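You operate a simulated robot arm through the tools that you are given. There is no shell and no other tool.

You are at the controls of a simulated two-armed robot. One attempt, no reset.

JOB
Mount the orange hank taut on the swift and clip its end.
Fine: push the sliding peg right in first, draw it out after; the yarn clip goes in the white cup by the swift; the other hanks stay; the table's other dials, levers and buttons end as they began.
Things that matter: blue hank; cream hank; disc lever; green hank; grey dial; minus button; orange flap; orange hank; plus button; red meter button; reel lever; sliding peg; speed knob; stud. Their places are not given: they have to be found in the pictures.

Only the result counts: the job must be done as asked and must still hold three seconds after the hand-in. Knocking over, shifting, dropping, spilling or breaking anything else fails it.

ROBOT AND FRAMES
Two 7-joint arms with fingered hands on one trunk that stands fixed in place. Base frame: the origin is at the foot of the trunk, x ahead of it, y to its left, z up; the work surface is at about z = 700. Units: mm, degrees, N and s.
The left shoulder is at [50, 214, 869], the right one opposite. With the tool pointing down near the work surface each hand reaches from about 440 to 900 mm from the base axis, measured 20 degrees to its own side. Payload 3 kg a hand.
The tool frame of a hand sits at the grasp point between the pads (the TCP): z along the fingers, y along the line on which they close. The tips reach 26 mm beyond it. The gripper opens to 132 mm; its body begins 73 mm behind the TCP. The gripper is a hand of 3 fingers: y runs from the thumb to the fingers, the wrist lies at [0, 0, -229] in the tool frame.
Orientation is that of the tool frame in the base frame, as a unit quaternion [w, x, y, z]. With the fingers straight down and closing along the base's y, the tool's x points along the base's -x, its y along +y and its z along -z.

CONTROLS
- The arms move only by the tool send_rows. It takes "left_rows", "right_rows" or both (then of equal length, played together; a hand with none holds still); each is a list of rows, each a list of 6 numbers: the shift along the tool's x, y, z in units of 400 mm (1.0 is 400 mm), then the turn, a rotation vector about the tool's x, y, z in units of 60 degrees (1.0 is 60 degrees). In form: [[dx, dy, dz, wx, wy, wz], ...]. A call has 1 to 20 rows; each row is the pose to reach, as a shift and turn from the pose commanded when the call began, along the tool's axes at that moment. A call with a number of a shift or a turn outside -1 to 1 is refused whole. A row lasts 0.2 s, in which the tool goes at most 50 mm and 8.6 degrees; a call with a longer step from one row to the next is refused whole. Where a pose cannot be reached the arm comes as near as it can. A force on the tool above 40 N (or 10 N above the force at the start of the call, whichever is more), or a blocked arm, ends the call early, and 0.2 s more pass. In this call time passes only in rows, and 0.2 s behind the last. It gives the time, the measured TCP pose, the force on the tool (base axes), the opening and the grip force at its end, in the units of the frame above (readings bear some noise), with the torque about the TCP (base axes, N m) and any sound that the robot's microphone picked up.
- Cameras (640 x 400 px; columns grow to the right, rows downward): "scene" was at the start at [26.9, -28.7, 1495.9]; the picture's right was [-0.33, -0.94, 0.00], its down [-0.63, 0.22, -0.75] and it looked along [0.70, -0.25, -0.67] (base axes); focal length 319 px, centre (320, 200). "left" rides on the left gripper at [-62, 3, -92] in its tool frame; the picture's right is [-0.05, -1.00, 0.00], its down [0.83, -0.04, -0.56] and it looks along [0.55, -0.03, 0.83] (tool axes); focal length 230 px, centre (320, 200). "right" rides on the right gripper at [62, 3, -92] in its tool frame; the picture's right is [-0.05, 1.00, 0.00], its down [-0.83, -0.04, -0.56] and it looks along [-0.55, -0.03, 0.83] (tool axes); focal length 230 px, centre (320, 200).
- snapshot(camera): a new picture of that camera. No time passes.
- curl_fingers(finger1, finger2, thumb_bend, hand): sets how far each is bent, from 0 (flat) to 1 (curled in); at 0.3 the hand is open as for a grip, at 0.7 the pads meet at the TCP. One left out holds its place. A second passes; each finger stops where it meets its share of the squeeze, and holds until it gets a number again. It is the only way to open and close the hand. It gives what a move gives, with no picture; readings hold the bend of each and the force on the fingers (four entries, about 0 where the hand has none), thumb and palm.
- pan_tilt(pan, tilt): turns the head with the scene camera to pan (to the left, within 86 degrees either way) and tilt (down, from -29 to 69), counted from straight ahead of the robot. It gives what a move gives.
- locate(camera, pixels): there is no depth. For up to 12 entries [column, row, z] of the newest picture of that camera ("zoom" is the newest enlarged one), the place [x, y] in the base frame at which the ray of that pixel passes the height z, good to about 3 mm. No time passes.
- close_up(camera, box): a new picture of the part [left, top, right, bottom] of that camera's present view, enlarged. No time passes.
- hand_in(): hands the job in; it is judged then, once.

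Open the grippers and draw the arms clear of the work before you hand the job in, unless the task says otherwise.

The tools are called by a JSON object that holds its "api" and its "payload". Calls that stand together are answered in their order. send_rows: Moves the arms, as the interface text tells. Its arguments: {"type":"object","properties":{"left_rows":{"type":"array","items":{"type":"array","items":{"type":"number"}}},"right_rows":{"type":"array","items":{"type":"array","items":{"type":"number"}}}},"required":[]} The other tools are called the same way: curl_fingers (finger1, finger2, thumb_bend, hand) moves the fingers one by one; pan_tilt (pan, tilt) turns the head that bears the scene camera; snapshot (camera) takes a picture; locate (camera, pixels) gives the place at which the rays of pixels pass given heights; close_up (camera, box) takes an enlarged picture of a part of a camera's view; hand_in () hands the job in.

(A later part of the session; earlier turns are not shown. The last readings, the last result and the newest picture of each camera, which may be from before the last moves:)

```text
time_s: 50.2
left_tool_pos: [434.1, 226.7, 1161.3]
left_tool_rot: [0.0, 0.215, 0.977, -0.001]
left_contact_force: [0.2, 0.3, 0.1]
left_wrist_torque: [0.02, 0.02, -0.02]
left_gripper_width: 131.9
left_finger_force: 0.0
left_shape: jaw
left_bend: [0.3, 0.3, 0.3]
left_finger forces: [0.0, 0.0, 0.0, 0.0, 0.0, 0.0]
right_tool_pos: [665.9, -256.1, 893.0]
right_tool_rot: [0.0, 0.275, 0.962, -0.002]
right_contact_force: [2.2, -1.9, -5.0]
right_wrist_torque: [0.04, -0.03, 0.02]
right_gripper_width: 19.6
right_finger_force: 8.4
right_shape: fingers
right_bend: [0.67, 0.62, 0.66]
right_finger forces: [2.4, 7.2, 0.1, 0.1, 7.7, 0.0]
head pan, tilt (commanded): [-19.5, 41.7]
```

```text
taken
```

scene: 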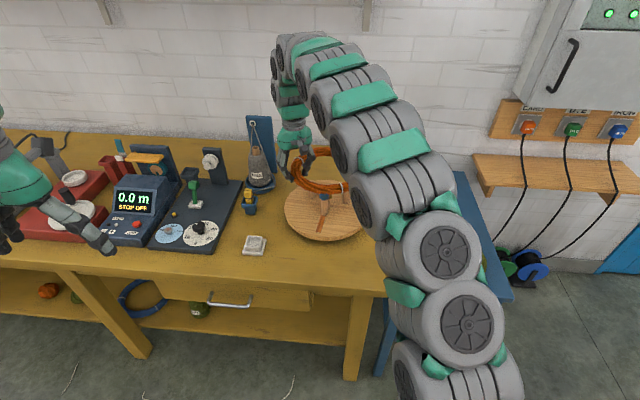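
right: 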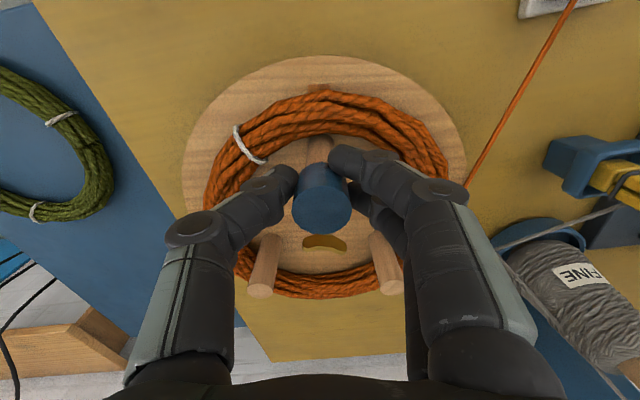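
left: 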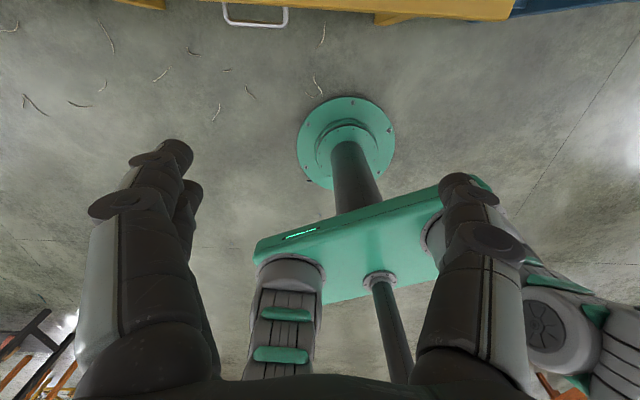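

Still free, and the peg base is now almost touching the ring's near inner edge. I continue in 3 mm steps, watching for the rise in force.

{"api": "send_rows", "payload": {"right_rows": [[0.0075, 0, 0, 0, 0, 0], [0.015, 0, 0, 0, 0, 0], [0.0225, 0, 0, 0, 0, 0], [0.03, 0, 0, 0, 0, 0]]}}

{"api": "snapshot", "payload": {"camera": "right"}}

{"api": "close_up", "payload": {"camera": "scene", "box": [240, 140, 410, 260]}}

```text
time_s: 51.2
left_tool_pos: [434.9, 225.8, 1161.4]
left_tool_rot: [0.001, 0.215, 0.977, 0.0]
left_contact_force: [0.3, 0.9, 0.1]
left_wrist_torque: [-0.06, 0.02, 0.01]
left_gripper_width: 131.8
left_finger_force: 0.1
left_shape: jaw
left_bend: [0.3, 0.3, 0.3]
left_finger forces: [0.0, 0.1, 0.0, 0.0, 0.0, 0.0]
right_tool_pos: [655.5, -249.5, 892.9]
right_tool_rot: [0.002, 0.274, 0.962, 0.0]
right_contact_force: [7.4, -3.7, -3.2]
right_wrist_torque: [-0.08, -0.14, 0.04]
right_gripper_width: 18.6
right_finger_force: 8.2
right_shape: fingers
right_bend: [0.68, 0.62, 0.66]
right_finger forces: [1.5, 8.0, 0.0, 0.0, 6.8, 0.0]
head pan, tilt (commanded): [-19.5, 41.7]
```

```text
taken
```

right: 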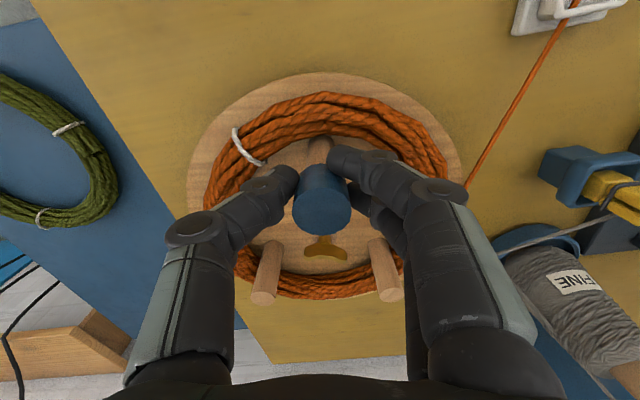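

```text
3.33 times, centred on (325, 200) of scene
```

zoom: 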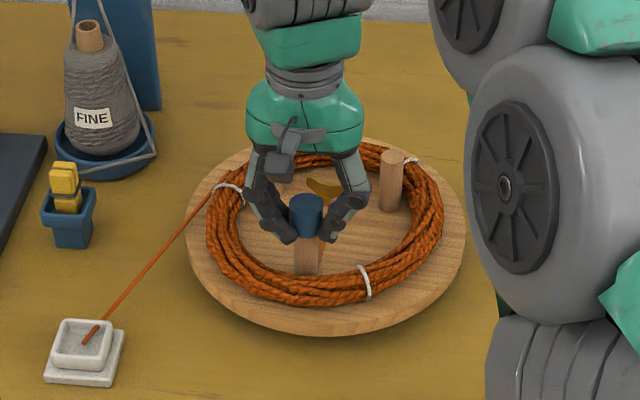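

Force is up to 8 N and the hank is being drawn along. I continue in small steps until it pulls firmly against the fixed pegs.

{"api": "send_rows", "payload": {"right_rows": [[0.005, 0, 0, 0, 0, 0], [0.01, 0, 0, 0, 0, 0], [0.015, 0, 0, 0, 0, 0]]}}

{"api": "snapshot", "payload": {"camera": "right"}}

{"api": "close_up", "payload": {"camera": "scene", "box": [240, 140, 410, 260]}}

```text
time_s: 52.0
left_tool_pos: [433.7, 226.7, 1160.6]
left_tool_rot: [-0.001, 0.215, 0.977, 0.0]
left_contact_force: [0.4, 0.3, 0.3]
left_wrist_torque: [0.01, 0.02, 0.01]
left_gripper_width: 132.1
left_finger_force: 0.1
left_shape: jaw
left_bend: [0.3, 0.3, 0.3]
left_finger forces: [0.1, 0.0, 0.0, 0.0, 0.1, 0.1]
right_tool_pos: [649.8, -247.7, 892.6]
right_tool_rot: [0.002, 0.275, 0.961, -0.001]
right_contact_force: [3.1, -1.2, -0.1]
right_wrist_torque: [0.01, -0.05, -0.04]
right_gripper_width: 13.2
right_finger_force: 5.8
right_shape: fingers
right_bend: [0.7, 0.63, 0.67]
right_finger forces: [0.0, 5.8, 0.0, 0.0, 4.8, 0.0]
head pan, tilt (commanded): [-19.5, 41.7]
```

```text
taken
```

right: 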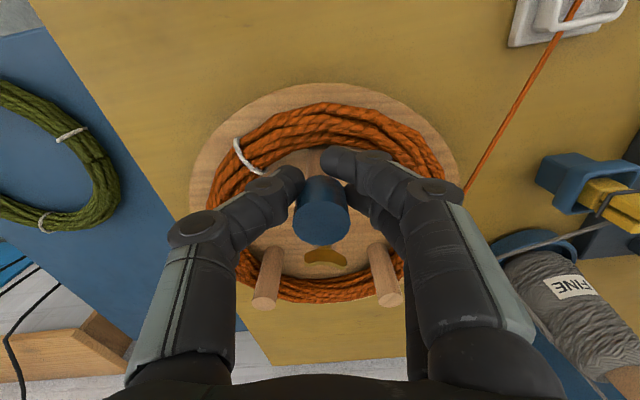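

```text
3.33 times, centred on (325, 200) of scene
```

zoom: 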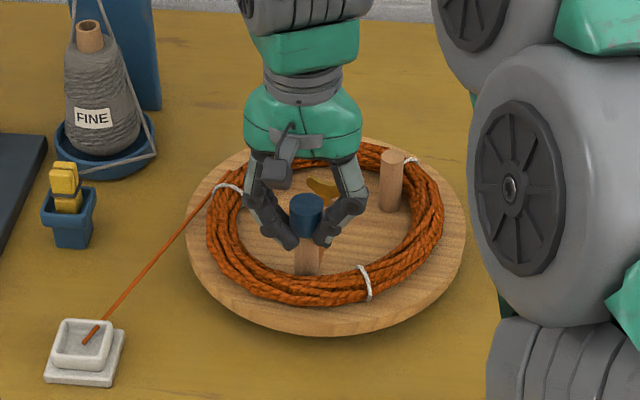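

The fingers have slipped off the cap (width 13 mm, force falling), so the peg now resists with more than 8 N. I open and rise to look at the hank and the pegs.

{"api": "curl_fingers", "payload": {"hand": "right", "finger1": 0.48, "finger2": 0.48, "thumb_bend": 0.48}}

{"api": "send_rows", "payload": {"right_rows": [[0, 0, -0.06, 0, 0, 0], [0, 0, -0.12, 0, 0, 0], [0, 0, -0.18, 0, 0, 0], [0, 0, -0.24, 0, 0, 0], [0, 0, -0.3, 0, 0, 0]]}}

{"api": "snapshot", "payload": {"camera": "right"}}

{"api": "close_up", "payload": {"camera": "right", "box": [220, 80, 430, 240]}}

{"api": "close_up", "payload": {"camera": "scene", "box": [240, 140, 410, 260]}}

```text
time_s: 53.0
left_tool_pos: [435.0, 226.6, 1161.2]
left_tool_rot: [0.001, 0.215, 0.977, -0.001]
left_contact_force: [0.4, 0.3, -0.3]
left_wrist_torque: [0.01, 0.01, -0.01]
left_gripper_width: 131.7
left_finger_force: 0.1
left_shape: jaw
left_bend: [0.3, 0.3, 0.3]
left_finger forces: [0.1, 0.0, 0.0, 0.1, 0.0, 0.1]
right_tool_pos: [650.7, -248.2, 893.2]
right_tool_rot: [0.002, 0.274, 0.962, -0.001]
right_contact_force: [0.2, -0.4, -0.7]
right_wrist_torque: [0.01, -0.01, -0.02]
right_gripper_width: 73.9
right_finger_force: 0.0
right_shape: fingers
right_bend: [0.48, 0.48, 0.48]
right_finger forces: [0.0, 0.0, 0.0, 0.0, 0.0, 0.0]
head pan, tilt (commanded): [-19.5, 41.7]
```

```text
time_s: 54.2
left_tool_pos: [433.7, 226.1, 1161.6]
left_tool_rot: [0.0, 0.215, 0.977, 0.0]
left_contact_force: [-0.1, -0.4, 0.3]
left_wrist_torque: [0.01, 0.0, 0.03]
left_gripper_width: 132.1
left_finger_force: 0.1
left_shape: jaw
left_bend: [0.3, 0.3, 0.3]
left_finger forces: [0.0, 0.0, 0.0, 0.1, 0.1, 0.0]
right_tool_pos: [650.3, -246.6, 1012.3]
right_tool_rot: [0.003, 0.274, 0.962, -0.001]
right_contact_force: [0.0, 0.5, -0.6]
right_wrist_torque: [-0.01, 0.0, 0.01]
right_gripper_width: 73.9
right_finger_force: 0.0
right_shape: fingers
right_bend: [0.48, 0.48, 0.48]
right_finger forces: [0.1, 0.1, 0.1, 0.0, 0.0, 0.0]
head pan, tilt (commanded): [-19.5, 41.7]
```

```text
taken
```

right: 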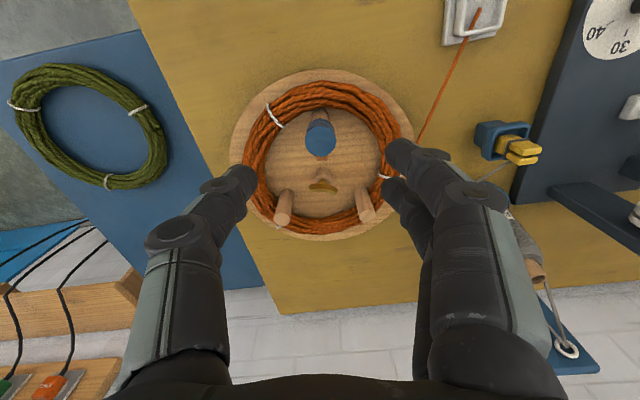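

```text
2.50 times, centred on (325, 160) of right
```

zoom: 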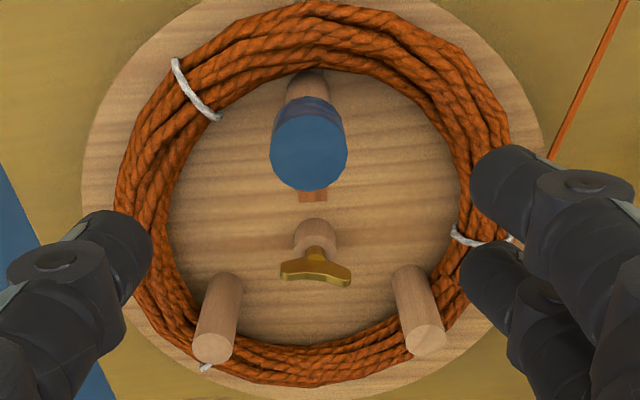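

```text
3.33 times, centred on (325, 200) of scene
```

zoom: 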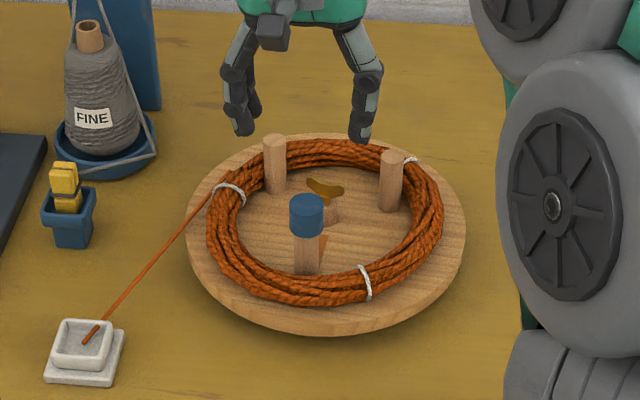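

The peg now touches the ring's near inner edge. I locate the peg, ring edges and fixed pegs to see how much slack is left.

{"api": "locate", "payload": {"camera": "right", "pixels": [[320.6, 140, 895], [320.8, 115, 800], [287, 222, 866], [367, 214, 866], [321, 173, 810], [318, 107, 812], [321, 217, 812], [264, 165, 812], [385, 165, 812], [318, 82, 812], [318, 236, 812]]}}

{"api": "locate", "payload": {"camera": "zoom", "pixels": [[306, 203, 895], [306, 268, 800], [274, 140, 866], [393, 157, 866], [275, 188, 800], [391, 208, 800], [237, 225, 812], [417, 225, 812], [306, 275, 815], [330, 150, 815]]}}

```text
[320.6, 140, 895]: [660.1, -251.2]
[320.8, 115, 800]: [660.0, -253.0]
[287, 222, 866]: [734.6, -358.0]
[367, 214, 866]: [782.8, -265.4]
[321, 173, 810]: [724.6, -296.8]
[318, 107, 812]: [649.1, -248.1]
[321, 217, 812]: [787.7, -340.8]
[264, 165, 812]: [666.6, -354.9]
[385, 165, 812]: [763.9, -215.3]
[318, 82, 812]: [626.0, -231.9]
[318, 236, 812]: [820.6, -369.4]
```

```text
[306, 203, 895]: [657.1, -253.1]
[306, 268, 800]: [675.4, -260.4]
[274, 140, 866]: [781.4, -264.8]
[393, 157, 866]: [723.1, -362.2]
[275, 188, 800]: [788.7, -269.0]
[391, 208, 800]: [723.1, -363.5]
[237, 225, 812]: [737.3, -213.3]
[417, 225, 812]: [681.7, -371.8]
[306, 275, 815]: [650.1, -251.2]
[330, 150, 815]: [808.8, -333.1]
```

The peg is at [659,-252] and all three pegs are within 2–4 mm of the ring's inside, so it is close to taut, but I want a firm pull. I turn the right hand 90°, so the two fingers sit behind the cap and pull it directly.

{"api": "send_rows", "payload": {"right_rows": [[0, 0, 0, 0, 0, 0.125], [0, 0, 0, 0, 0, 0.25], [0, 0, 0, 0, 0, 0.375], [0, 0, 0, 0, 0, 0.5], [0, 0, 0, 0, 0, 0.625], [0, 0, 0, 0, 0, 0.75], [0, 0, 0, 0, 0, 0.875], [0, 0, 0, 0, 0, 1.0]]}}

{"api": "snapshot", "payload": {"camera": "scene"}}

```text
time_s: 56.0
left_tool_pos: [435.2, 227.2, 1161.8]
left_tool_rot: [0.001, 0.215, 0.977, 0.0]
left_contact_force: [0.1, 0.2, 0.6]
left_wrist_torque: [-0.01, 0.0, 0.01]
left_gripper_width: 132.1
left_finger_force: 0.0
left_shape: jaw
left_bend: [0.3, 0.3, 0.3]
left_finger forces: [0.0, 0.0, 0.0, 0.0, 0.1, 0.0]
right_tool_pos: [650.3, -246.9, 1012.5]
right_tool_rot: [0.001, 0.719, 0.695, 0.001]
right_contact_force: [-0.1, 0.0, -0.5]
right_wrist_torque: [0.03, -0.02, 0.0]
right_gripper_width: 74.0
right_finger_force: 0.0
right_shape: fingers
right_bend: [0.48, 0.48, 0.48]
right_finger forces: [0.0, 0.0, 0.0, 0.1, 0.0, 0.0]
head pan, tilt (commanded): [-19.5, 41.7]
```

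```text
taken
```

scene: 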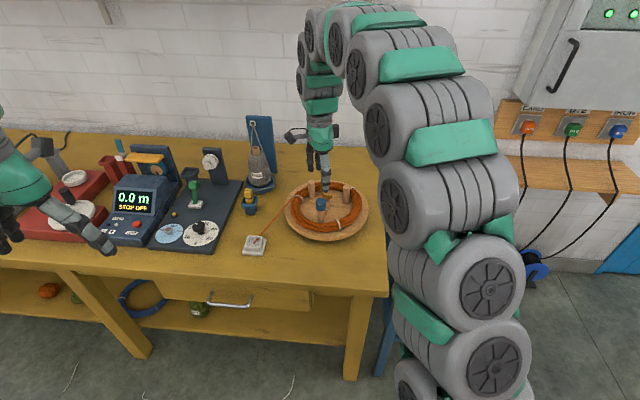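

The 60° turn went through without strain. I turn the remaining 30° and check.

{"api": "send_rows", "payload": {"right_rows": [[0, 0, 0, 0, 0, 0.125], [0, 0, 0, 0, 0, 0.25], [0, 0, 0, 0, 0, 0.375], [0, 0, 0, 0, 0, 0.5]]}}

{"api": "snapshot", "payload": {"camera": "right"}}

{"api": "close_up", "payload": {"camera": "scene", "box": [240, 120, 410, 260]}}

```text
time_s: 57.0
left_tool_pos: [433.8, 227.4, 1160.0]
left_tool_rot: [0.0, 0.214, 0.977, 0.001]
left_contact_force: [0.0, -0.2, 0.8]
left_wrist_torque: [0.0, 0.01, -0.01]
left_gripper_width: 131.8
left_finger_force: 0.1
left_shape: jaw
left_bend: [0.3, 0.3, 0.3]
left_finger forces: [0.0, 0.1, 0.1, 0.1, 0.0, 0.0]
right_tool_pos: [650.3, -247.2, 1012.3]
right_tool_rot: [0.002, 0.875, 0.485, 0.001]
right_contact_force: [0.0, 0.4, -0.6]
right_wrist_torque: [0.02, -0.01, 0.0]
right_gripper_width: 74.1
right_finger_force: 0.0
right_shape: fingers
right_bend: [0.48, 0.48, 0.48]
right_finger forces: [0.0, 0.1, 0.1, 0.0, 0.0, 0.0]
head pan, tilt (commanded): [-19.5, 41.7]
```

```text
taken
```

right: 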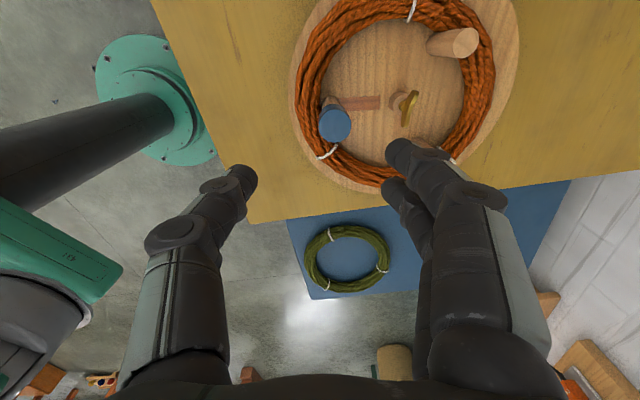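

```text
2.86 times, centred on (325, 190) of scene
```

zoom: 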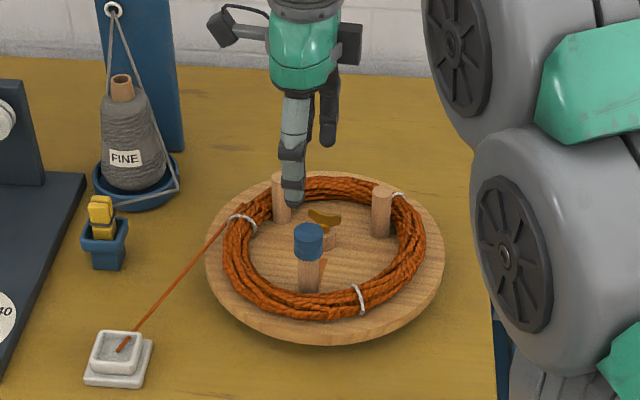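

The orientation is reached without strain, with tool y pointing inward along the slot. I lower the hand so that the thumb is outside the cap and the two fingers inside it.

{"api": "send_rows", "payload": {"right_rows": [[0.001, 0.013, 0.05, 0, 0, 0], [0.002, 0.026, 0.1, 0, 0, 0], [0.002, 0.026, 0.16, 0, 0, 0], [0.002, 0.026, 0.21, 0, 0, 0], [0.002, 0.026, 0.26, 0, 0, 0], [0.002, 0.026, 0.306, 0, 0, 0]]}}

{"api": "snapshot", "payload": {"camera": "right"}}

{"api": "close_up", "payload": {"camera": "scene", "box": [240, 120, 410, 260]}}

```text
time_s: 58.4
left_tool_pos: [434.3, 226.9, 1160.8]
left_tool_rot: [0.0, 0.215, 0.977, 0.0]
left_contact_force: [0.2, -1.1, 0.4]
left_wrist_torque: [0.0, -0.02, 0.0]
left_gripper_width: 131.8
left_finger_force: 0.1
left_shape: jaw
left_bend: [0.3, 0.3, 0.3]
left_finger forces: [0.0, 0.0, 0.0, 0.0, 0.0, 0.0]
right_tool_pos: [659.9, -252.3, 891.1]
right_tool_rot: [0.001, 0.874, 0.485, 0.002]
right_contact_force: [-0.3, 0.0, 0.5]
right_wrist_torque: [0.03, 0.05, 0.01]
right_gripper_width: 74.0
right_finger_force: 0.0
right_shape: fingers
right_bend: [0.48, 0.48, 0.48]
right_finger forces: [0.0, 0.0, 0.1, 0.1, 0.0, 0.0]
head pan, tilt (commanded): [-19.5, 41.7]
```

```text
taken
```

right: 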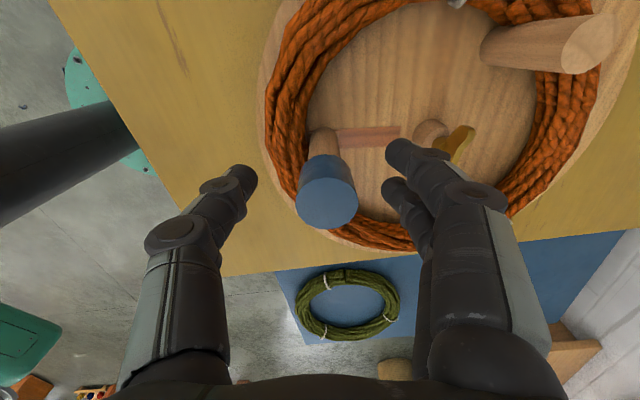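

```text
2.86 times, centred on (325, 190) of scene
```

zoom: 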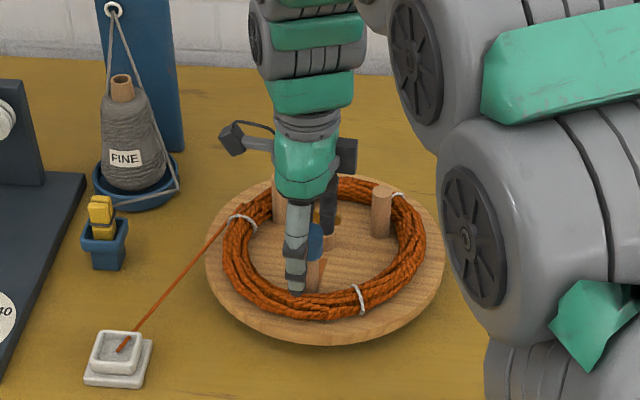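

The cap is at (327,198), close to centre. I shift 2 mm and close the grip.

{"api": "send_rows", "payload": {"right_rows": [[0.006, 0.005, 0.003, 0, 0, 0]]}}

{"api": "curl_fingers", "payload": {"hand": "right", "finger1": 0.7, "finger2": 0.7, "thumb_bend": 0.7}}

{"api": "snapshot", "payload": {"camera": "right"}}

```text
time_s: 58.8
left_tool_pos: [434.8, 226.3, 1159.8]
left_tool_rot: [0.0, 0.214, 0.977, 0.0]
left_contact_force: [-0.1, -0.9, -0.4]
left_wrist_torque: [0.04, 0.01, -0.01]
left_gripper_width: 132.0
left_finger_force: 0.0
left_shape: jaw
left_bend: [0.3, 0.3, 0.3]
left_finger forces: [0.1, 0.1, 0.1, 0.0, 0.0, 0.0]
right_tool_pos: [662.4, -251.6, 889.0]
right_tool_rot: [0.002, 0.874, 0.485, 0.001]
right_contact_force: [-0.4, 0.2, -0.4]
right_wrist_torque: [-0.03, -0.03, 0.0]
right_gripper_width: 73.8
right_finger_force: 0.0
right_shape: fingers
right_bend: [0.48, 0.48, 0.48]
right_finger forces: [0.1, 0.1, 0.0, 0.1, 0.0, 0.1]
head pan, tilt (commanded): [-19.5, 41.7]
```

```text
time_s: 59.8
left_tool_pos: [433.9, 226.7, 1161.6]
left_tool_rot: [0.0, 0.215, 0.977, -0.001]
left_contact_force: [-0.6, 0.2, -0.2]
left_wrist_torque: [-0.01, -0.03, 0.03]
left_gripper_width: 132.1
left_finger_force: 0.1
left_shape: jaw
left_bend: [0.3, 0.3, 0.3]
left_finger forces: [0.0, 0.0, 0.0, 0.0, 0.0, 0.1]
right_tool_pos: [663.0, -252.2, 888.8]
right_tool_rot: [0.002, 0.874, 0.486, 0.001]
right_contact_force: [0.1, 0.6, -4.0]
right_wrist_torque: [0.02, 0.03, 0.0]
right_gripper_width: 23.1
right_finger_force: 9.3
right_shape: fingers
right_bend: [0.65, 0.63, 0.66]
right_finger forces: [3.6, 5.6, 0.0, 0.0, 9.1, 0.0]
head pan, tilt (commanded): [-19.5, 41.7]
```

```text
taken
```

right: 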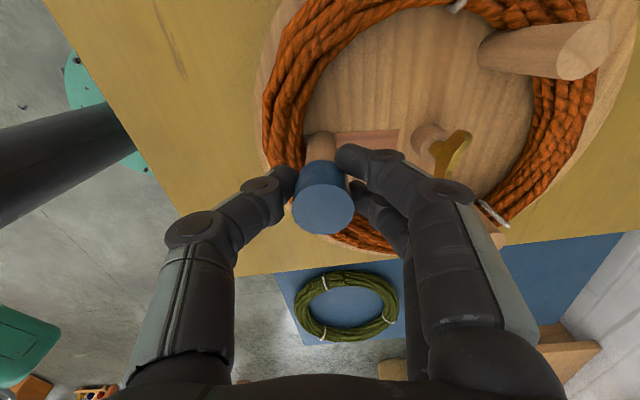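

The grip is firm. I pull outward (tool −y) in 1.5 mm steps, watching the force.

{"api": "send_rows", "payload": {"right_rows": [[0, -0.004, 0, 0, 0, 0], [0, -0.008, 0, 0, 0, 0], [0, -0.012, 0, 0, 0, 0]]}}

{"api": "snapshot", "payload": {"camera": "right"}}

```text
time_s: 60.6
left_tool_pos: [434.1, 226.6, 1161.3]
left_tool_rot: [0.0, 0.215, 0.977, 0.0]
left_contact_force: [-0.5, 0.3, -0.4]
left_wrist_torque: [0.0, -0.01, 0.0]
left_gripper_width: 132.0
left_finger_force: 0.0
left_shape: jaw
left_bend: [0.3, 0.3, 0.3]
left_finger forces: [0.0, 0.0, 0.1, 0.0, 0.0, 0.1]
right_tool_pos: [660.3, -249.8, 889.3]
right_tool_rot: [0.002, 0.874, 0.485, 0.001]
right_contact_force: [8.5, -6.2, -3.8]
right_wrist_torque: [-0.13, -0.22, 0.03]
right_gripper_width: 22.9
right_finger_force: 10.1
right_shape: fingers
right_bend: [0.64, 0.61, 0.67]
right_finger forces: [6.2, 9.3, 0.1, 0.1, 4.7, 0.1]
head pan, tilt (commanded): [-19.5, 41.7]
```

```text
taken
```

right: 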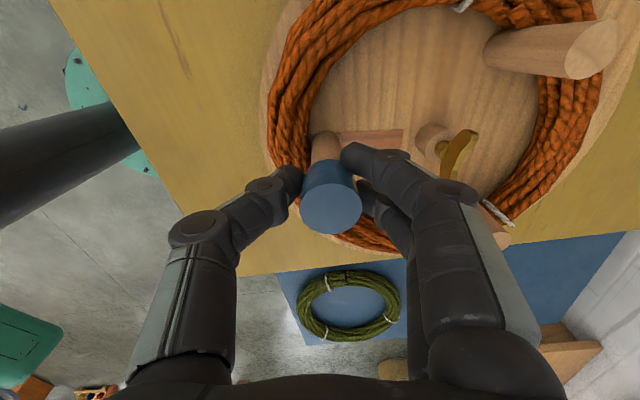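

Force is 10.5 N and the fingers are giving slightly, so the hank is tensioning. I pull a few mm more to see whether the peg still moves.

{"api": "send_rows", "payload": {"right_rows": [[0, -0.005, 0, 0, 0, 0], [0, -0.01, 0, 0, 0, 0], [0, -0.015, 0, 0, 0, 0]]}}

{"api": "snapshot", "payload": {"camera": "right"}}

{"api": "close_up", "payload": {"camera": "scene", "box": [240, 140, 410, 260]}}

```text
time_s: 61.4
left_tool_pos: [435.2, 226.2, 1160.6]
left_tool_rot: [0.0, 0.215, 0.977, 0.0]
left_contact_force: [0.5, -0.5, -0.4]
left_wrist_torque: [0.01, 0.02, 0.01]
left_gripper_width: 132.1
left_finger_force: 0.0
left_shape: jaw
left_bend: [0.3, 0.3, 0.3]
left_finger forces: [0.0, 0.1, 0.0, 0.0, 0.0, 0.0]
right_tool_pos: [655.0, -245.5, 889.8]
right_tool_rot: [0.002, 0.875, 0.485, 0.001]
right_contact_force: [18.5, -11.1, 4.6]
right_wrist_torque: [-0.3, -0.53, 0.01]
right_gripper_width: 23.0
right_finger_force: 11.6
right_shape: fingers
right_bend: [0.62, 0.59, 0.69]
right_finger forces: [9.5, 12.0, 0.0, 0.0, 1.4, 0.1]
head pan, tilt (commanded): [-19.5, 41.7]
```

```text
taken
```

right: 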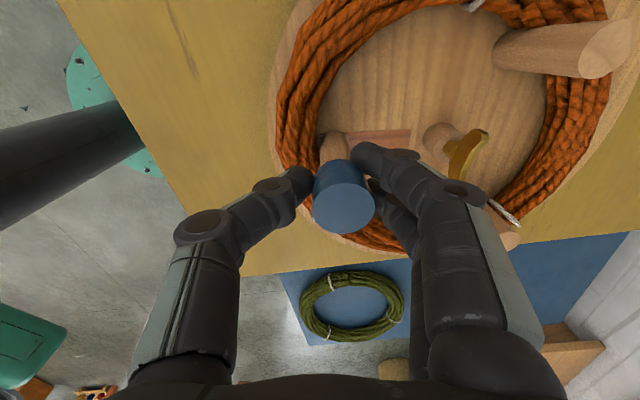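

```text
3.33 times, centred on (325, 200) of scene
```

zoom: 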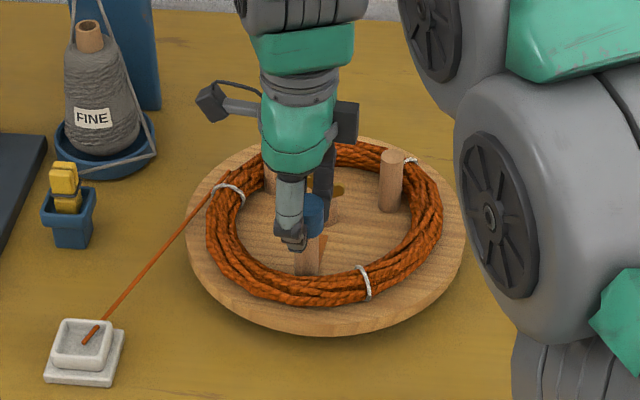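

The force rose to 21.6 N while the peg itself stayed put, so the hank is now taut against all three pegs. I ease back so the hand no longer strains, then open the fingers.

{"api": "send_rows", "payload": {"right_rows": [[0, 0.006, 0, 0, 0, 0], [0, 0.012, 0, 0, 0, 0], [0, 0.018, 0, 0, 0, 0]]}}

{"api": "curl_fingers", "payload": {"hand": "right", "finger1": 0.48, "finger2": 0.48, "thumb_bend": 0.48}}

{"api": "send_rows", "payload": {"right_rows": [[0, 0, -0.06, 0, 0, 0], [0, 0, -0.12, 0, 0, 0], [0, 0, -0.18, 0, 0, 0], [0, 0, -0.24, 0, 0, 0], [0, 0, -0.3, 0, 0, 0]]}}

{"api": "snapshot", "payload": {"camera": "right"}}

{"api": "close_up", "payload": {"camera": "scene", "box": [240, 140, 410, 260]}}

```text
time_s: 62.2
left_tool_pos: [433.6, 227.0, 1160.8]
left_tool_rot: [-0.001, 0.215, 0.977, 0.001]
left_contact_force: [-0.3, 0.3, -0.4]
left_wrist_torque: [-0.01, 0.02, -0.01]
left_gripper_width: 131.6
left_finger_force: 0.0
left_shape: jaw
left_bend: [0.3, 0.3, 0.3]
left_finger forces: [0.1, 0.0, 0.1, 0.0, 0.0, 0.0]
right_tool_pos: [659.4, -249.4, 889.2]
right_tool_rot: [0.0, 0.874, 0.485, 0.0]
right_contact_force: [3.6, -2.5, 5.6]
right_wrist_torque: [-0.04, -0.05, -0.03]
right_gripper_width: 22.4
right_finger_force: 11.5
right_shape: fingers
right_bend: [0.64, 0.61, 0.68]
right_finger forces: [5.8, 7.8, 0.2, 0.0, 8.6, 0.0]
head pan, tilt (commanded): [-19.5, 41.7]
```

```text
time_s: 63.2
left_tool_pos: [434.1, 226.6, 1161.1]
left_tool_rot: [0.0, 0.214, 0.977, -0.001]
left_contact_force: [-0.5, -0.1, 0.9]
left_wrist_torque: [-0.01, 0.0, 0.02]
left_gripper_width: 131.9
left_finger_force: 0.0
left_shape: jaw
left_bend: [0.3, 0.3, 0.3]
left_finger forces: [0.1, 0.1, 0.0, 0.0, 0.1, 0.0]
right_tool_pos: [660.4, -247.6, 888.6]
right_tool_rot: [0.001, 0.874, 0.486, 0.0]
right_contact_force: [0.2, -0.7, 0.0]
right_wrist_torque: [-0.02, -0.03, 0.0]
right_gripper_width: 74.1
right_finger_force: 0.0
right_shape: fingers
right_bend: [0.48, 0.48, 0.48]
right_finger forces: [0.0, 0.0, 0.1, 0.0, 0.1, 0.1]
head pan, tilt (commanded): [-19.5, 41.7]
```

```text
time_s: 64.4
left_tool_pos: [434.1, 226.6, 1160.2]
left_tool_rot: [0.0, 0.215, 0.977, 0.0]
left_contact_force: [0.2, -0.5, 0.4]
left_wrist_torque: [0.06, 0.01, -0.01]
left_gripper_width: 131.8
left_finger_force: 0.0
left_shape: jaw
left_bend: [0.3, 0.3, 0.3]
left_finger forces: [0.0, 0.0, 0.0, 0.0, 0.1, 0.1]
right_tool_pos: [659.9, -249.9, 1008.9]
right_tool_rot: [0.002, 0.874, 0.485, 0.002]
right_contact_force: [-0.5, -0.6, -0.1]
right_wrist_torque: [0.05, -0.01, 0.01]
right_gripper_width: 74.0
right_finger_force: 0.1
right_shape: fingers
right_bend: [0.48, 0.48, 0.48]
right_finger forces: [0.1, 0.1, 0.1, 0.1, 0.1, 0.1]
head pan, tilt (commanded): [-19.5, 41.7]
```

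```text
taken
```

right: 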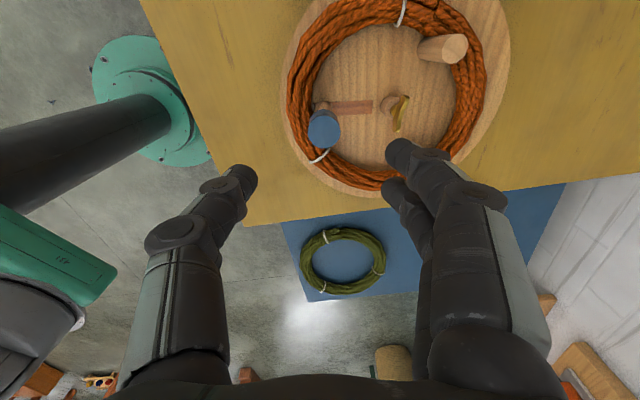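

```text
3.33 times, centred on (325, 200) of scene
```

zoom: 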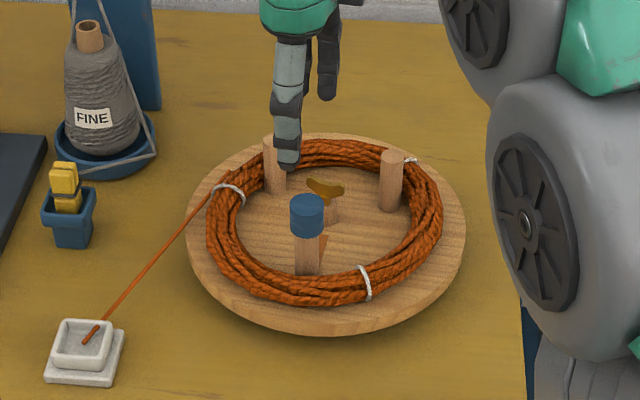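

The peg holds its place against the hank. Next comes the yarn clip, so I take enlarged views of it and of the white cup.

{"api": "close_up", "payload": {"camera": "scene", "box": [225, 170, 285, 210]}}

{"api": "close_up", "payload": {"camera": "scene", "box": [230, 225, 290, 265]}}

```text
10.00 times, centred on (255, 190) of scene
```

zoom: 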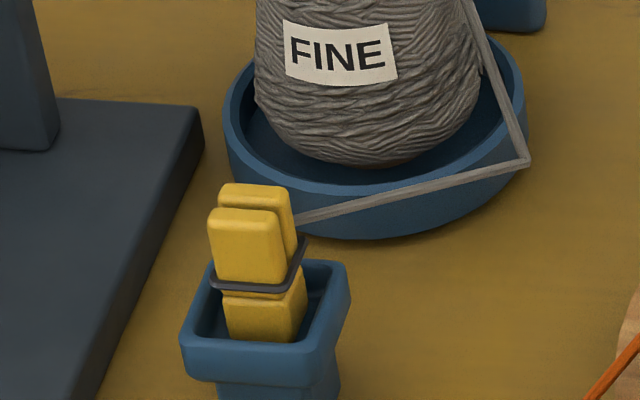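

```text
10.00 times, centred on (260, 245) of scene
```

zoom: 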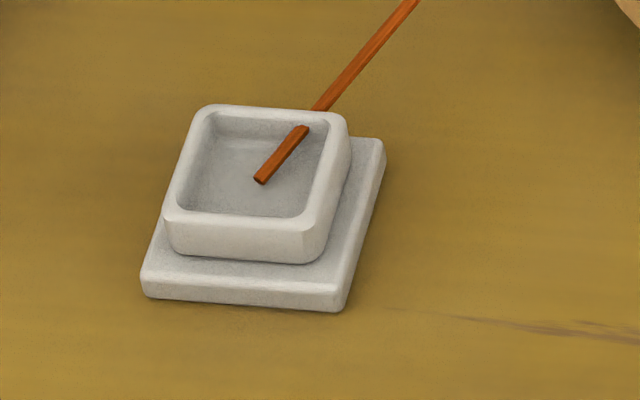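

The clip is a yellow peg with two jaws, standing upright in the blue cup with its wide face to the front. The orange end lies in the white cup. I turn the right hand back towards its first orientation in two stages, moving above the area between them for a closer look.

{"api": "send_rows", "payload": {"right_rows": [[0.023, -0.022, -0.01, 0, 0, -0.125], [0.046, -0.044, -0.02, 0, 0, -0.25], [0.07, -0.066, -0.03, 0, 0, -0.375], [0.093, -0.088, -0.039, 0, 0, -0.5], [0.116, -0.109, -0.049, 0, 0, -0.625], [0.14, -0.131, -0.058, 0, 0, -0.75], [0.163, -0.153, -0.068, 0, 0, -0.875], [0.186, -0.175, -0.0775, 0, 0, -1.0]]}}

{"api": "send_rows", "payload": {"right_rows": [[0, 0, 0, 0, 0, -0.125], [0, 0, 0, 0, 0, -0.25], [0, 0, 0, 0, 0, -0.375], [0, 0, 0, 0, 0, -0.5], [0, 0, 0, 0, 0, -0.617]]}}

{"api": "snapshot", "payload": {"camera": "right"}}

```text
time_s: 66.2
left_tool_pos: [435.1, 226.4, 1161.6]
left_tool_rot: [0.0, 0.214, 0.977, 0.0]
left_contact_force: [-0.1, -0.8, 0.2]
left_wrist_torque: [-0.02, 0.01, 0.0]
left_gripper_width: 131.8
left_finger_force: 0.1
left_shape: jaw
left_bend: [0.3, 0.3, 0.3]
left_finger forces: [0.1, 0.0, 0.1, 0.0, 0.0, 0.1]
right_tool_pos: [639.4, -148.7, 1039.7]
right_tool_rot: [0.001, 0.513, 0.858, 0.0]
right_contact_force: [0.3, 0.0, -0.3]
right_wrist_torque: [-0.02, 0.01, -0.01]
right_gripper_width: 73.9
right_finger_force: 0.1
right_shape: fingers
right_bend: [0.48, 0.48, 0.48]
right_finger forces: [0.0, 0.0, 0.1, 0.1, 0.0, 0.1]
head pan, tilt (commanded): [-19.5, 41.7]
```

```text
time_s: 67.4
left_tool_pos: [434.6, 227.1, 1161.1]
left_tool_rot: [0.0, 0.215, 0.977, 0.0]
left_contact_force: [0.4, 0.5, 0.5]
left_wrist_torque: [0.03, 0.0, 0.01]
left_gripper_width: 131.9
left_finger_force: 0.0
left_shape: jaw
left_bend: [0.3, 0.3, 0.3]
left_finger forces: [0.1, 0.1, 0.0, 0.0, 0.0, 0.1]
right_tool_pos: [639.4, -148.2, 1039.0]
right_tool_rot: [0.002, 0.215, 0.977, 0.0]
right_contact_force: [0.5, -0.2, -0.5]
right_wrist_torque: [0.01, 0.0, -0.03]
right_gripper_width: 74.1
right_finger_force: 0.0
right_shape: fingers
right_bend: [0.48, 0.48, 0.48]
right_finger forces: [0.1, 0.0, 0.0, 0.1, 0.1, 0.0]
head pan, tilt (commanded): [-19.5, 41.7]
```

```text
taken
```

right: 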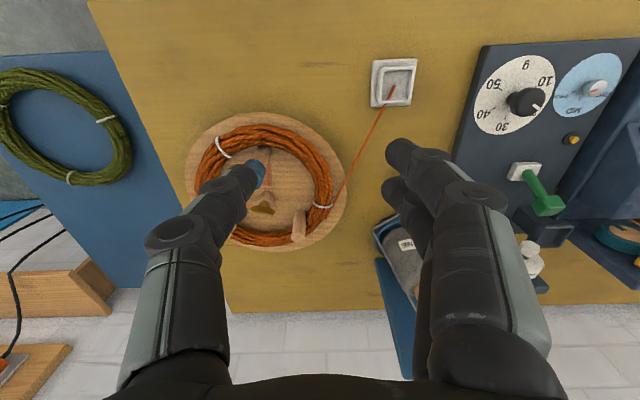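

The clip is hidden behind the fingers here. I move further left and forward so the clip falls in the middle of the picture.

{"api": "send_rows", "payload": {"right_rows": [[-0.01, 0.09, 0.018, 0, 0, 0], [-0.02, 0.18, 0.036, 0, 0, 0], [-0.03, 0.27, 0.054, 0, 0, 0], [-0.039, 0.3545, 0.0725, 0, 0, 0]]}}

{"api": "snapshot", "payload": {"camera": "right"}}

{"api": "close_up", "payload": {"camera": "right", "box": [240, 80, 400, 240]}}

{"api": "snapshot", "payload": {"camera": "scene"}}

```text
time_s: 68.4
left_tool_pos: [434.2, 227.0, 1161.5]
left_tool_rot: [0.0, 0.214, 0.977, -0.001]
left_contact_force: [0.1, -0.4, 0.5]
left_wrist_torque: [-0.02, 0.01, 0.04]
left_gripper_width: 132.0
left_finger_force: 0.0
left_shape: jaw
left_bend: [0.3, 0.3, 0.3]
left_finger forces: [0.0, 0.0, 0.1, 0.0, 0.0, 0.0]
right_tool_pos: [713.1, -26.3, 1010.3]
right_tool_rot: [0.002, 0.215, 0.977, 0.0]
right_contact_force: [0.2, -0.2, -0.6]
right_wrist_torque: [0.0, -0.02, -0.02]
right_gripper_width: 74.1
right_finger_force: 0.1
right_shape: fingers
right_bend: [0.48, 0.48, 0.48]
right_finger forces: [0.1, 0.0, 0.1, 0.1, 0.1, 0.0]
head pan, tilt (commanded): [-19.5, 41.7]
```

```text
taken
```

right: 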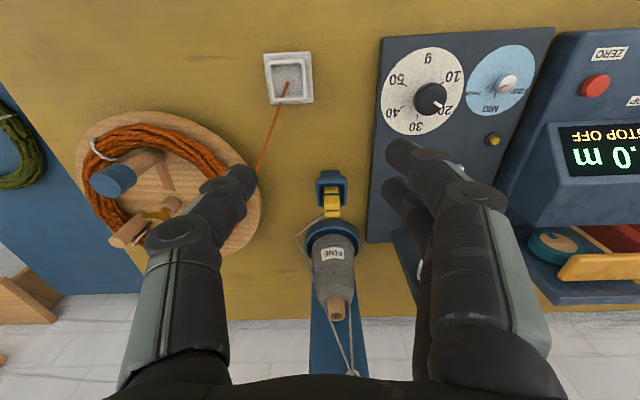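

```text
2.50 times, centred on (320, 160) of right
```

zoom: 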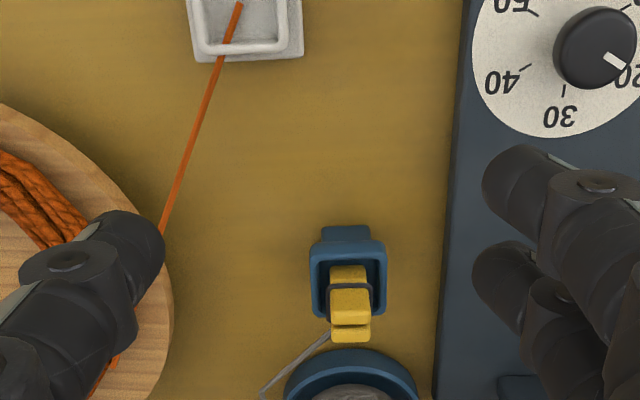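

```text
taken
```

scene: 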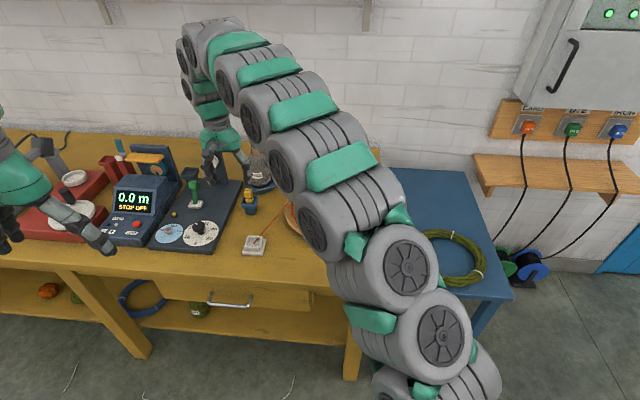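

The clip is now at right px (331,205), clear of the fingers. I enlarge both cups from this camera to measure their heights by triangulation.

{"api": "close_up", "payload": {"camera": "right", "box": [300, 160, 364, 224]}}

{"api": "close_up", "payload": {"camera": "right", "box": [256, 40, 326, 110]}}

{"api": "close_up", "payload": {"camera": "scene", "box": [230, 180, 280, 220]}}

```text
6.25 times, centred on (332, 192) of right
```

zoom: 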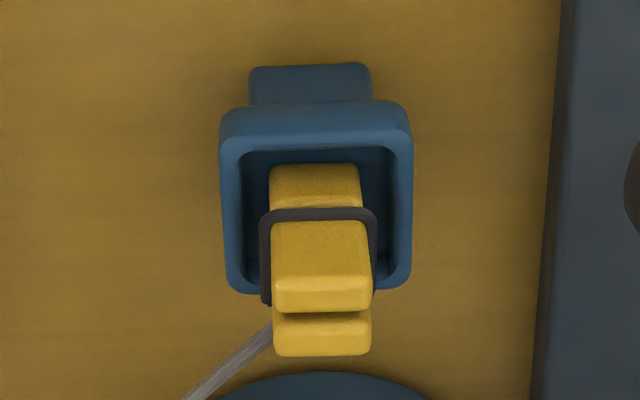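

```text
5.71 times, centred on (291, 75) of right
```

zoom: 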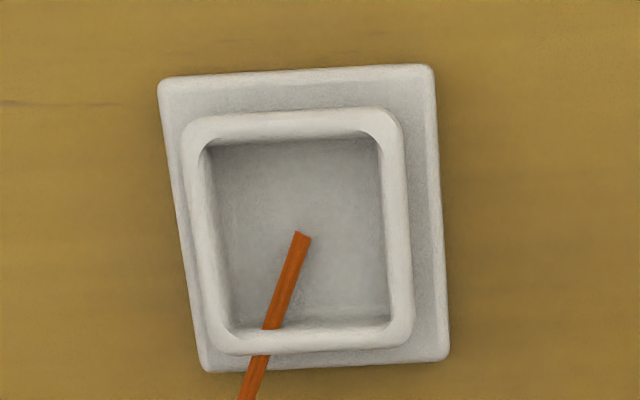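

```text
10.00 times, centred on (255, 200) of scene
```

zoom: 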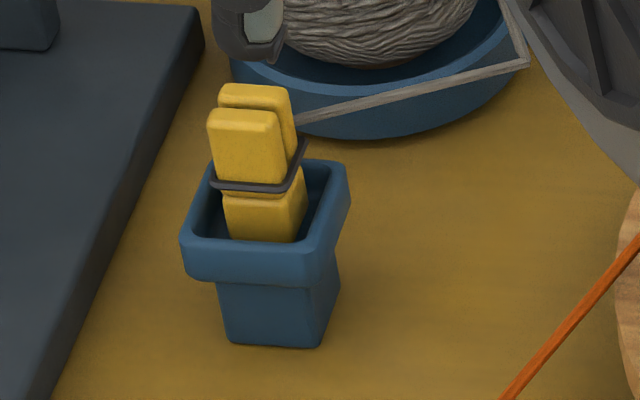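

I have matched points in both views: blue cup rim centre, clip top and white cup rim. I use `locate` at two heights each to cross the rays.

{"api": "locate", "payload": {"camera": "scene", "pixels": [[249.35, 200.4, 780], [249.35, 200.4, 830], [247.3, 191.5, 820], [247.3, 191.5, 870], [248.5, 189.2, 820], [248.5, 189.2, 870], [253.6, 241.7, 780], [253.6, 241.7, 810], [254.4, 246.3, 760], [254.4, 246.3, 790]]}}

{"api": "locate", "payload": {"camera": "right", "pixels": [[331.6, 191.8, 780], [331.6, 191.8, 830], [332.5, 206.9, 820], [332.5, 206.9, 870], [332.3, 213.9, 820], [332.3, 213.9, 870], [287.8, 80.1, 780], [287.8, 80.1, 810], [289.4, 78.5, 760], [289.4, 78.5, 790]]}}

```text
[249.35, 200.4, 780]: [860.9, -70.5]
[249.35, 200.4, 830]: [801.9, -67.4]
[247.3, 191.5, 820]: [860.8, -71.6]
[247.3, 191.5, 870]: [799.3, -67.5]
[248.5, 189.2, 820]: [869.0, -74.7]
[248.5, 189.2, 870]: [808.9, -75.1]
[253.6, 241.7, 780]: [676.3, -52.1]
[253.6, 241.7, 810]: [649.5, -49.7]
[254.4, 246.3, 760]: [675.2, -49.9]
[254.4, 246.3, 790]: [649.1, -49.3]
```

```text
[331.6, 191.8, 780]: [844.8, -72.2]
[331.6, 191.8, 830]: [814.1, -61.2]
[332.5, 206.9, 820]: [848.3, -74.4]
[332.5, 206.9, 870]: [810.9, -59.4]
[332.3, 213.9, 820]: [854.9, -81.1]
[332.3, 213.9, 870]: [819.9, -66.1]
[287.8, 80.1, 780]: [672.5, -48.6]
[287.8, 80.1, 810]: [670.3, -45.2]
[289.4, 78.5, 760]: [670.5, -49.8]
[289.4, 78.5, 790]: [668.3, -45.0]
```

Crossing the rays puts the clip's top at about [832,-71,847], the blue cup's rim at z≈808, and the white cup at [671,-50] with its rim at z≈785. A vertical hand would be just out of reach at the clip, so I tilt the right hand 15° forward. I bring it to 100 mm short of the clip along the slant.

{"api": "send_rows", "payload": {"right_rows": [[-0.05, 0.005, 0.01, 0, -0.05, 0], [-0.1, 0.009, 0.04, 0, -0.1, 0], [-0.151, 0.014, 0.09, 0, -0.15, 0], [-0.202, 0.019, 0.135, 0, -0.2, 0], [-0.252, 0.0235, 0.179, 0, -0.25, 0]]}}

{"api": "snapshot", "payload": {"camera": "right"}}

{"api": "close_up", "payload": {"camera": "scene", "box": [190, 120, 300, 240]}}

```text
time_s: 69.6
left_tool_pos: [435.0, 226.6, 1160.7]
left_tool_rot: [0.001, 0.215, 0.977, 0.0]
left_contact_force: [0.1, 0.6, -0.7]
left_wrist_torque: [-0.01, -0.01, 0.0]
left_gripper_width: 131.9
left_finger_force: 0.1
left_shape: jaw
left_bend: [0.3, 0.3, 0.3]
left_finger forces: [0.0, 0.0, 0.1, 0.0, 0.0, 0.0]
right_tool_pos: [810.0, -60.8, 939.6]
right_tool_rot: [0.13, 0.213, 0.968, -0.028]
right_contact_force: [0.7, 1.0, 0.7]
right_wrist_torque: [0.0, 0.0, -0.02]
right_gripper_width: 74.2
right_finger_force: 0.1
right_shape: fingers
right_bend: [0.48, 0.48, 0.48]
right_finger forces: [0.0, 0.0, 0.0, 0.0, 0.1, 0.1]
head pan, tilt (commanded): [-19.5, 41.7]
```

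```text
taken
```

right: 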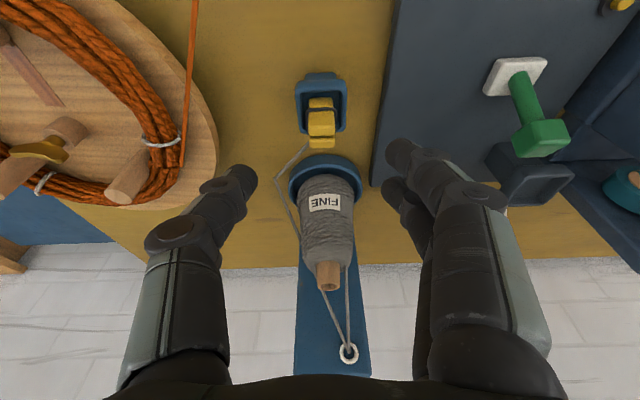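

```text
3.33 times, centred on (245, 180) of scene
```

zoom: 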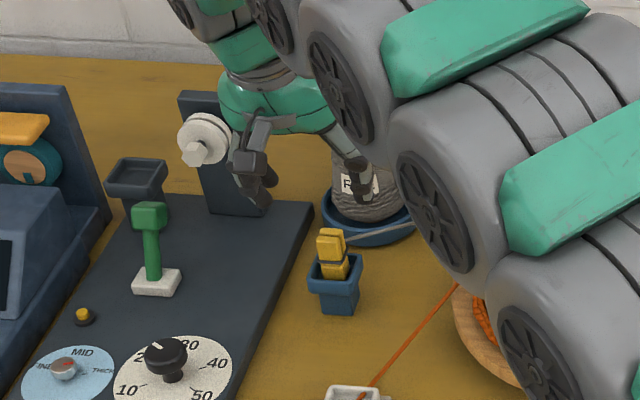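

The clip top at (321,141) lies on the approach line as expected. Before going down I check where the yarn cone stands relative to the hand's path.

{"api": "locate", "payload": {"camera": "right", "pixels": [[328, 284, 880], [328, 284, 920], [326, 178, 780], [326, 178, 800], [322, 140, 847], [322, 132, 847], [321, 102, 808]]}}

{"api": "locate", "payload": {"camera": "scene", "pixels": [[255.3, 149, 880], [255.3, 149, 920], [260.4, 185, 780], [260.4, 185, 800]]}}

```text
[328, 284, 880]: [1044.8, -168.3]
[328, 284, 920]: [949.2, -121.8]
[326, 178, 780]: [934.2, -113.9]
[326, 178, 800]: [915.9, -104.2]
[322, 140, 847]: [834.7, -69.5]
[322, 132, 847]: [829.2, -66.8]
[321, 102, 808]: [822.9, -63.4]
```

```text
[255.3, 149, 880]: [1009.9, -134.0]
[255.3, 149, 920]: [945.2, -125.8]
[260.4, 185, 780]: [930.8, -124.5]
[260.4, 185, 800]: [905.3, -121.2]
```

The cone stands about 110 mm behind the clip, so the hand will clear it. I go down along the slant to 30 mm above the grip height.

{"api": "send_rows", "payload": {"right_rows": [[0.001, 0.001, 0.05, 0, 0, 0], [0.003, 0.002, 0.1, 0, 0, 0], [0.005, 0.004, 0.14, 0, 0, 0], [0.007, 0.0056, 0.176, 0, 0, 0]]}}

{"api": "snapshot", "payload": {"camera": "right"}}

{"api": "close_up", "payload": {"camera": "scene", "box": [190, 140, 300, 240]}}

```text
time_s: 70.6
left_tool_pos: [433.7, 227.0, 1160.5]
left_tool_rot: [0.0, 0.214, 0.977, 0.0]
left_contact_force: [-1.6, 0.2, -1.4]
left_wrist_torque: [0.01, -0.05, -0.01]
left_gripper_width: 131.8
left_finger_force: 0.1
left_shape: jaw
left_bend: [0.3, 0.3, 0.3]
left_finger forces: [0.0, 0.0, 0.0, 0.0, 0.1, 0.0]
right_tool_pos: [823.2, -65.5, 872.1]
right_tool_rot: [0.129, 0.213, 0.968, -0.029]
right_contact_force: [0.4, 0.2, 1.2]
right_wrist_torque: [-0.01, 0.0, 0.03]
right_gripper_width: 74.0
right_finger_force: 0.0
right_shape: fingers
right_bend: [0.48, 0.48, 0.48]
right_finger forces: [0.0, 0.0, 0.1, 0.0, 0.0, 0.0]
head pan, tilt (commanded): [-19.5, 41.7]
```

```text
taken
```

right: 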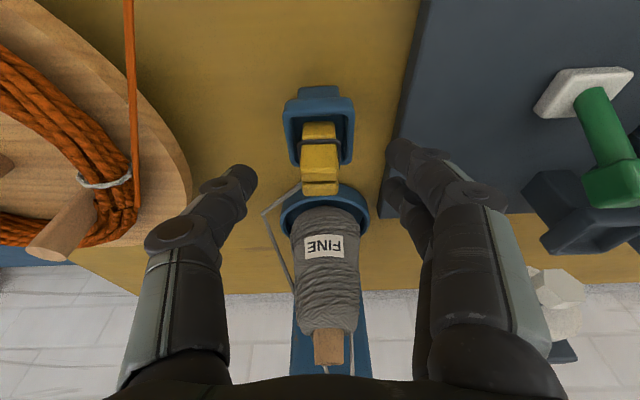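

```text
4.00 times, centred on (245, 190) of scene
```

zoom: 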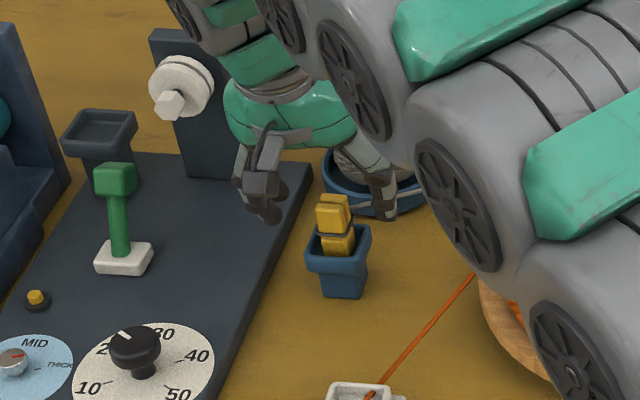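

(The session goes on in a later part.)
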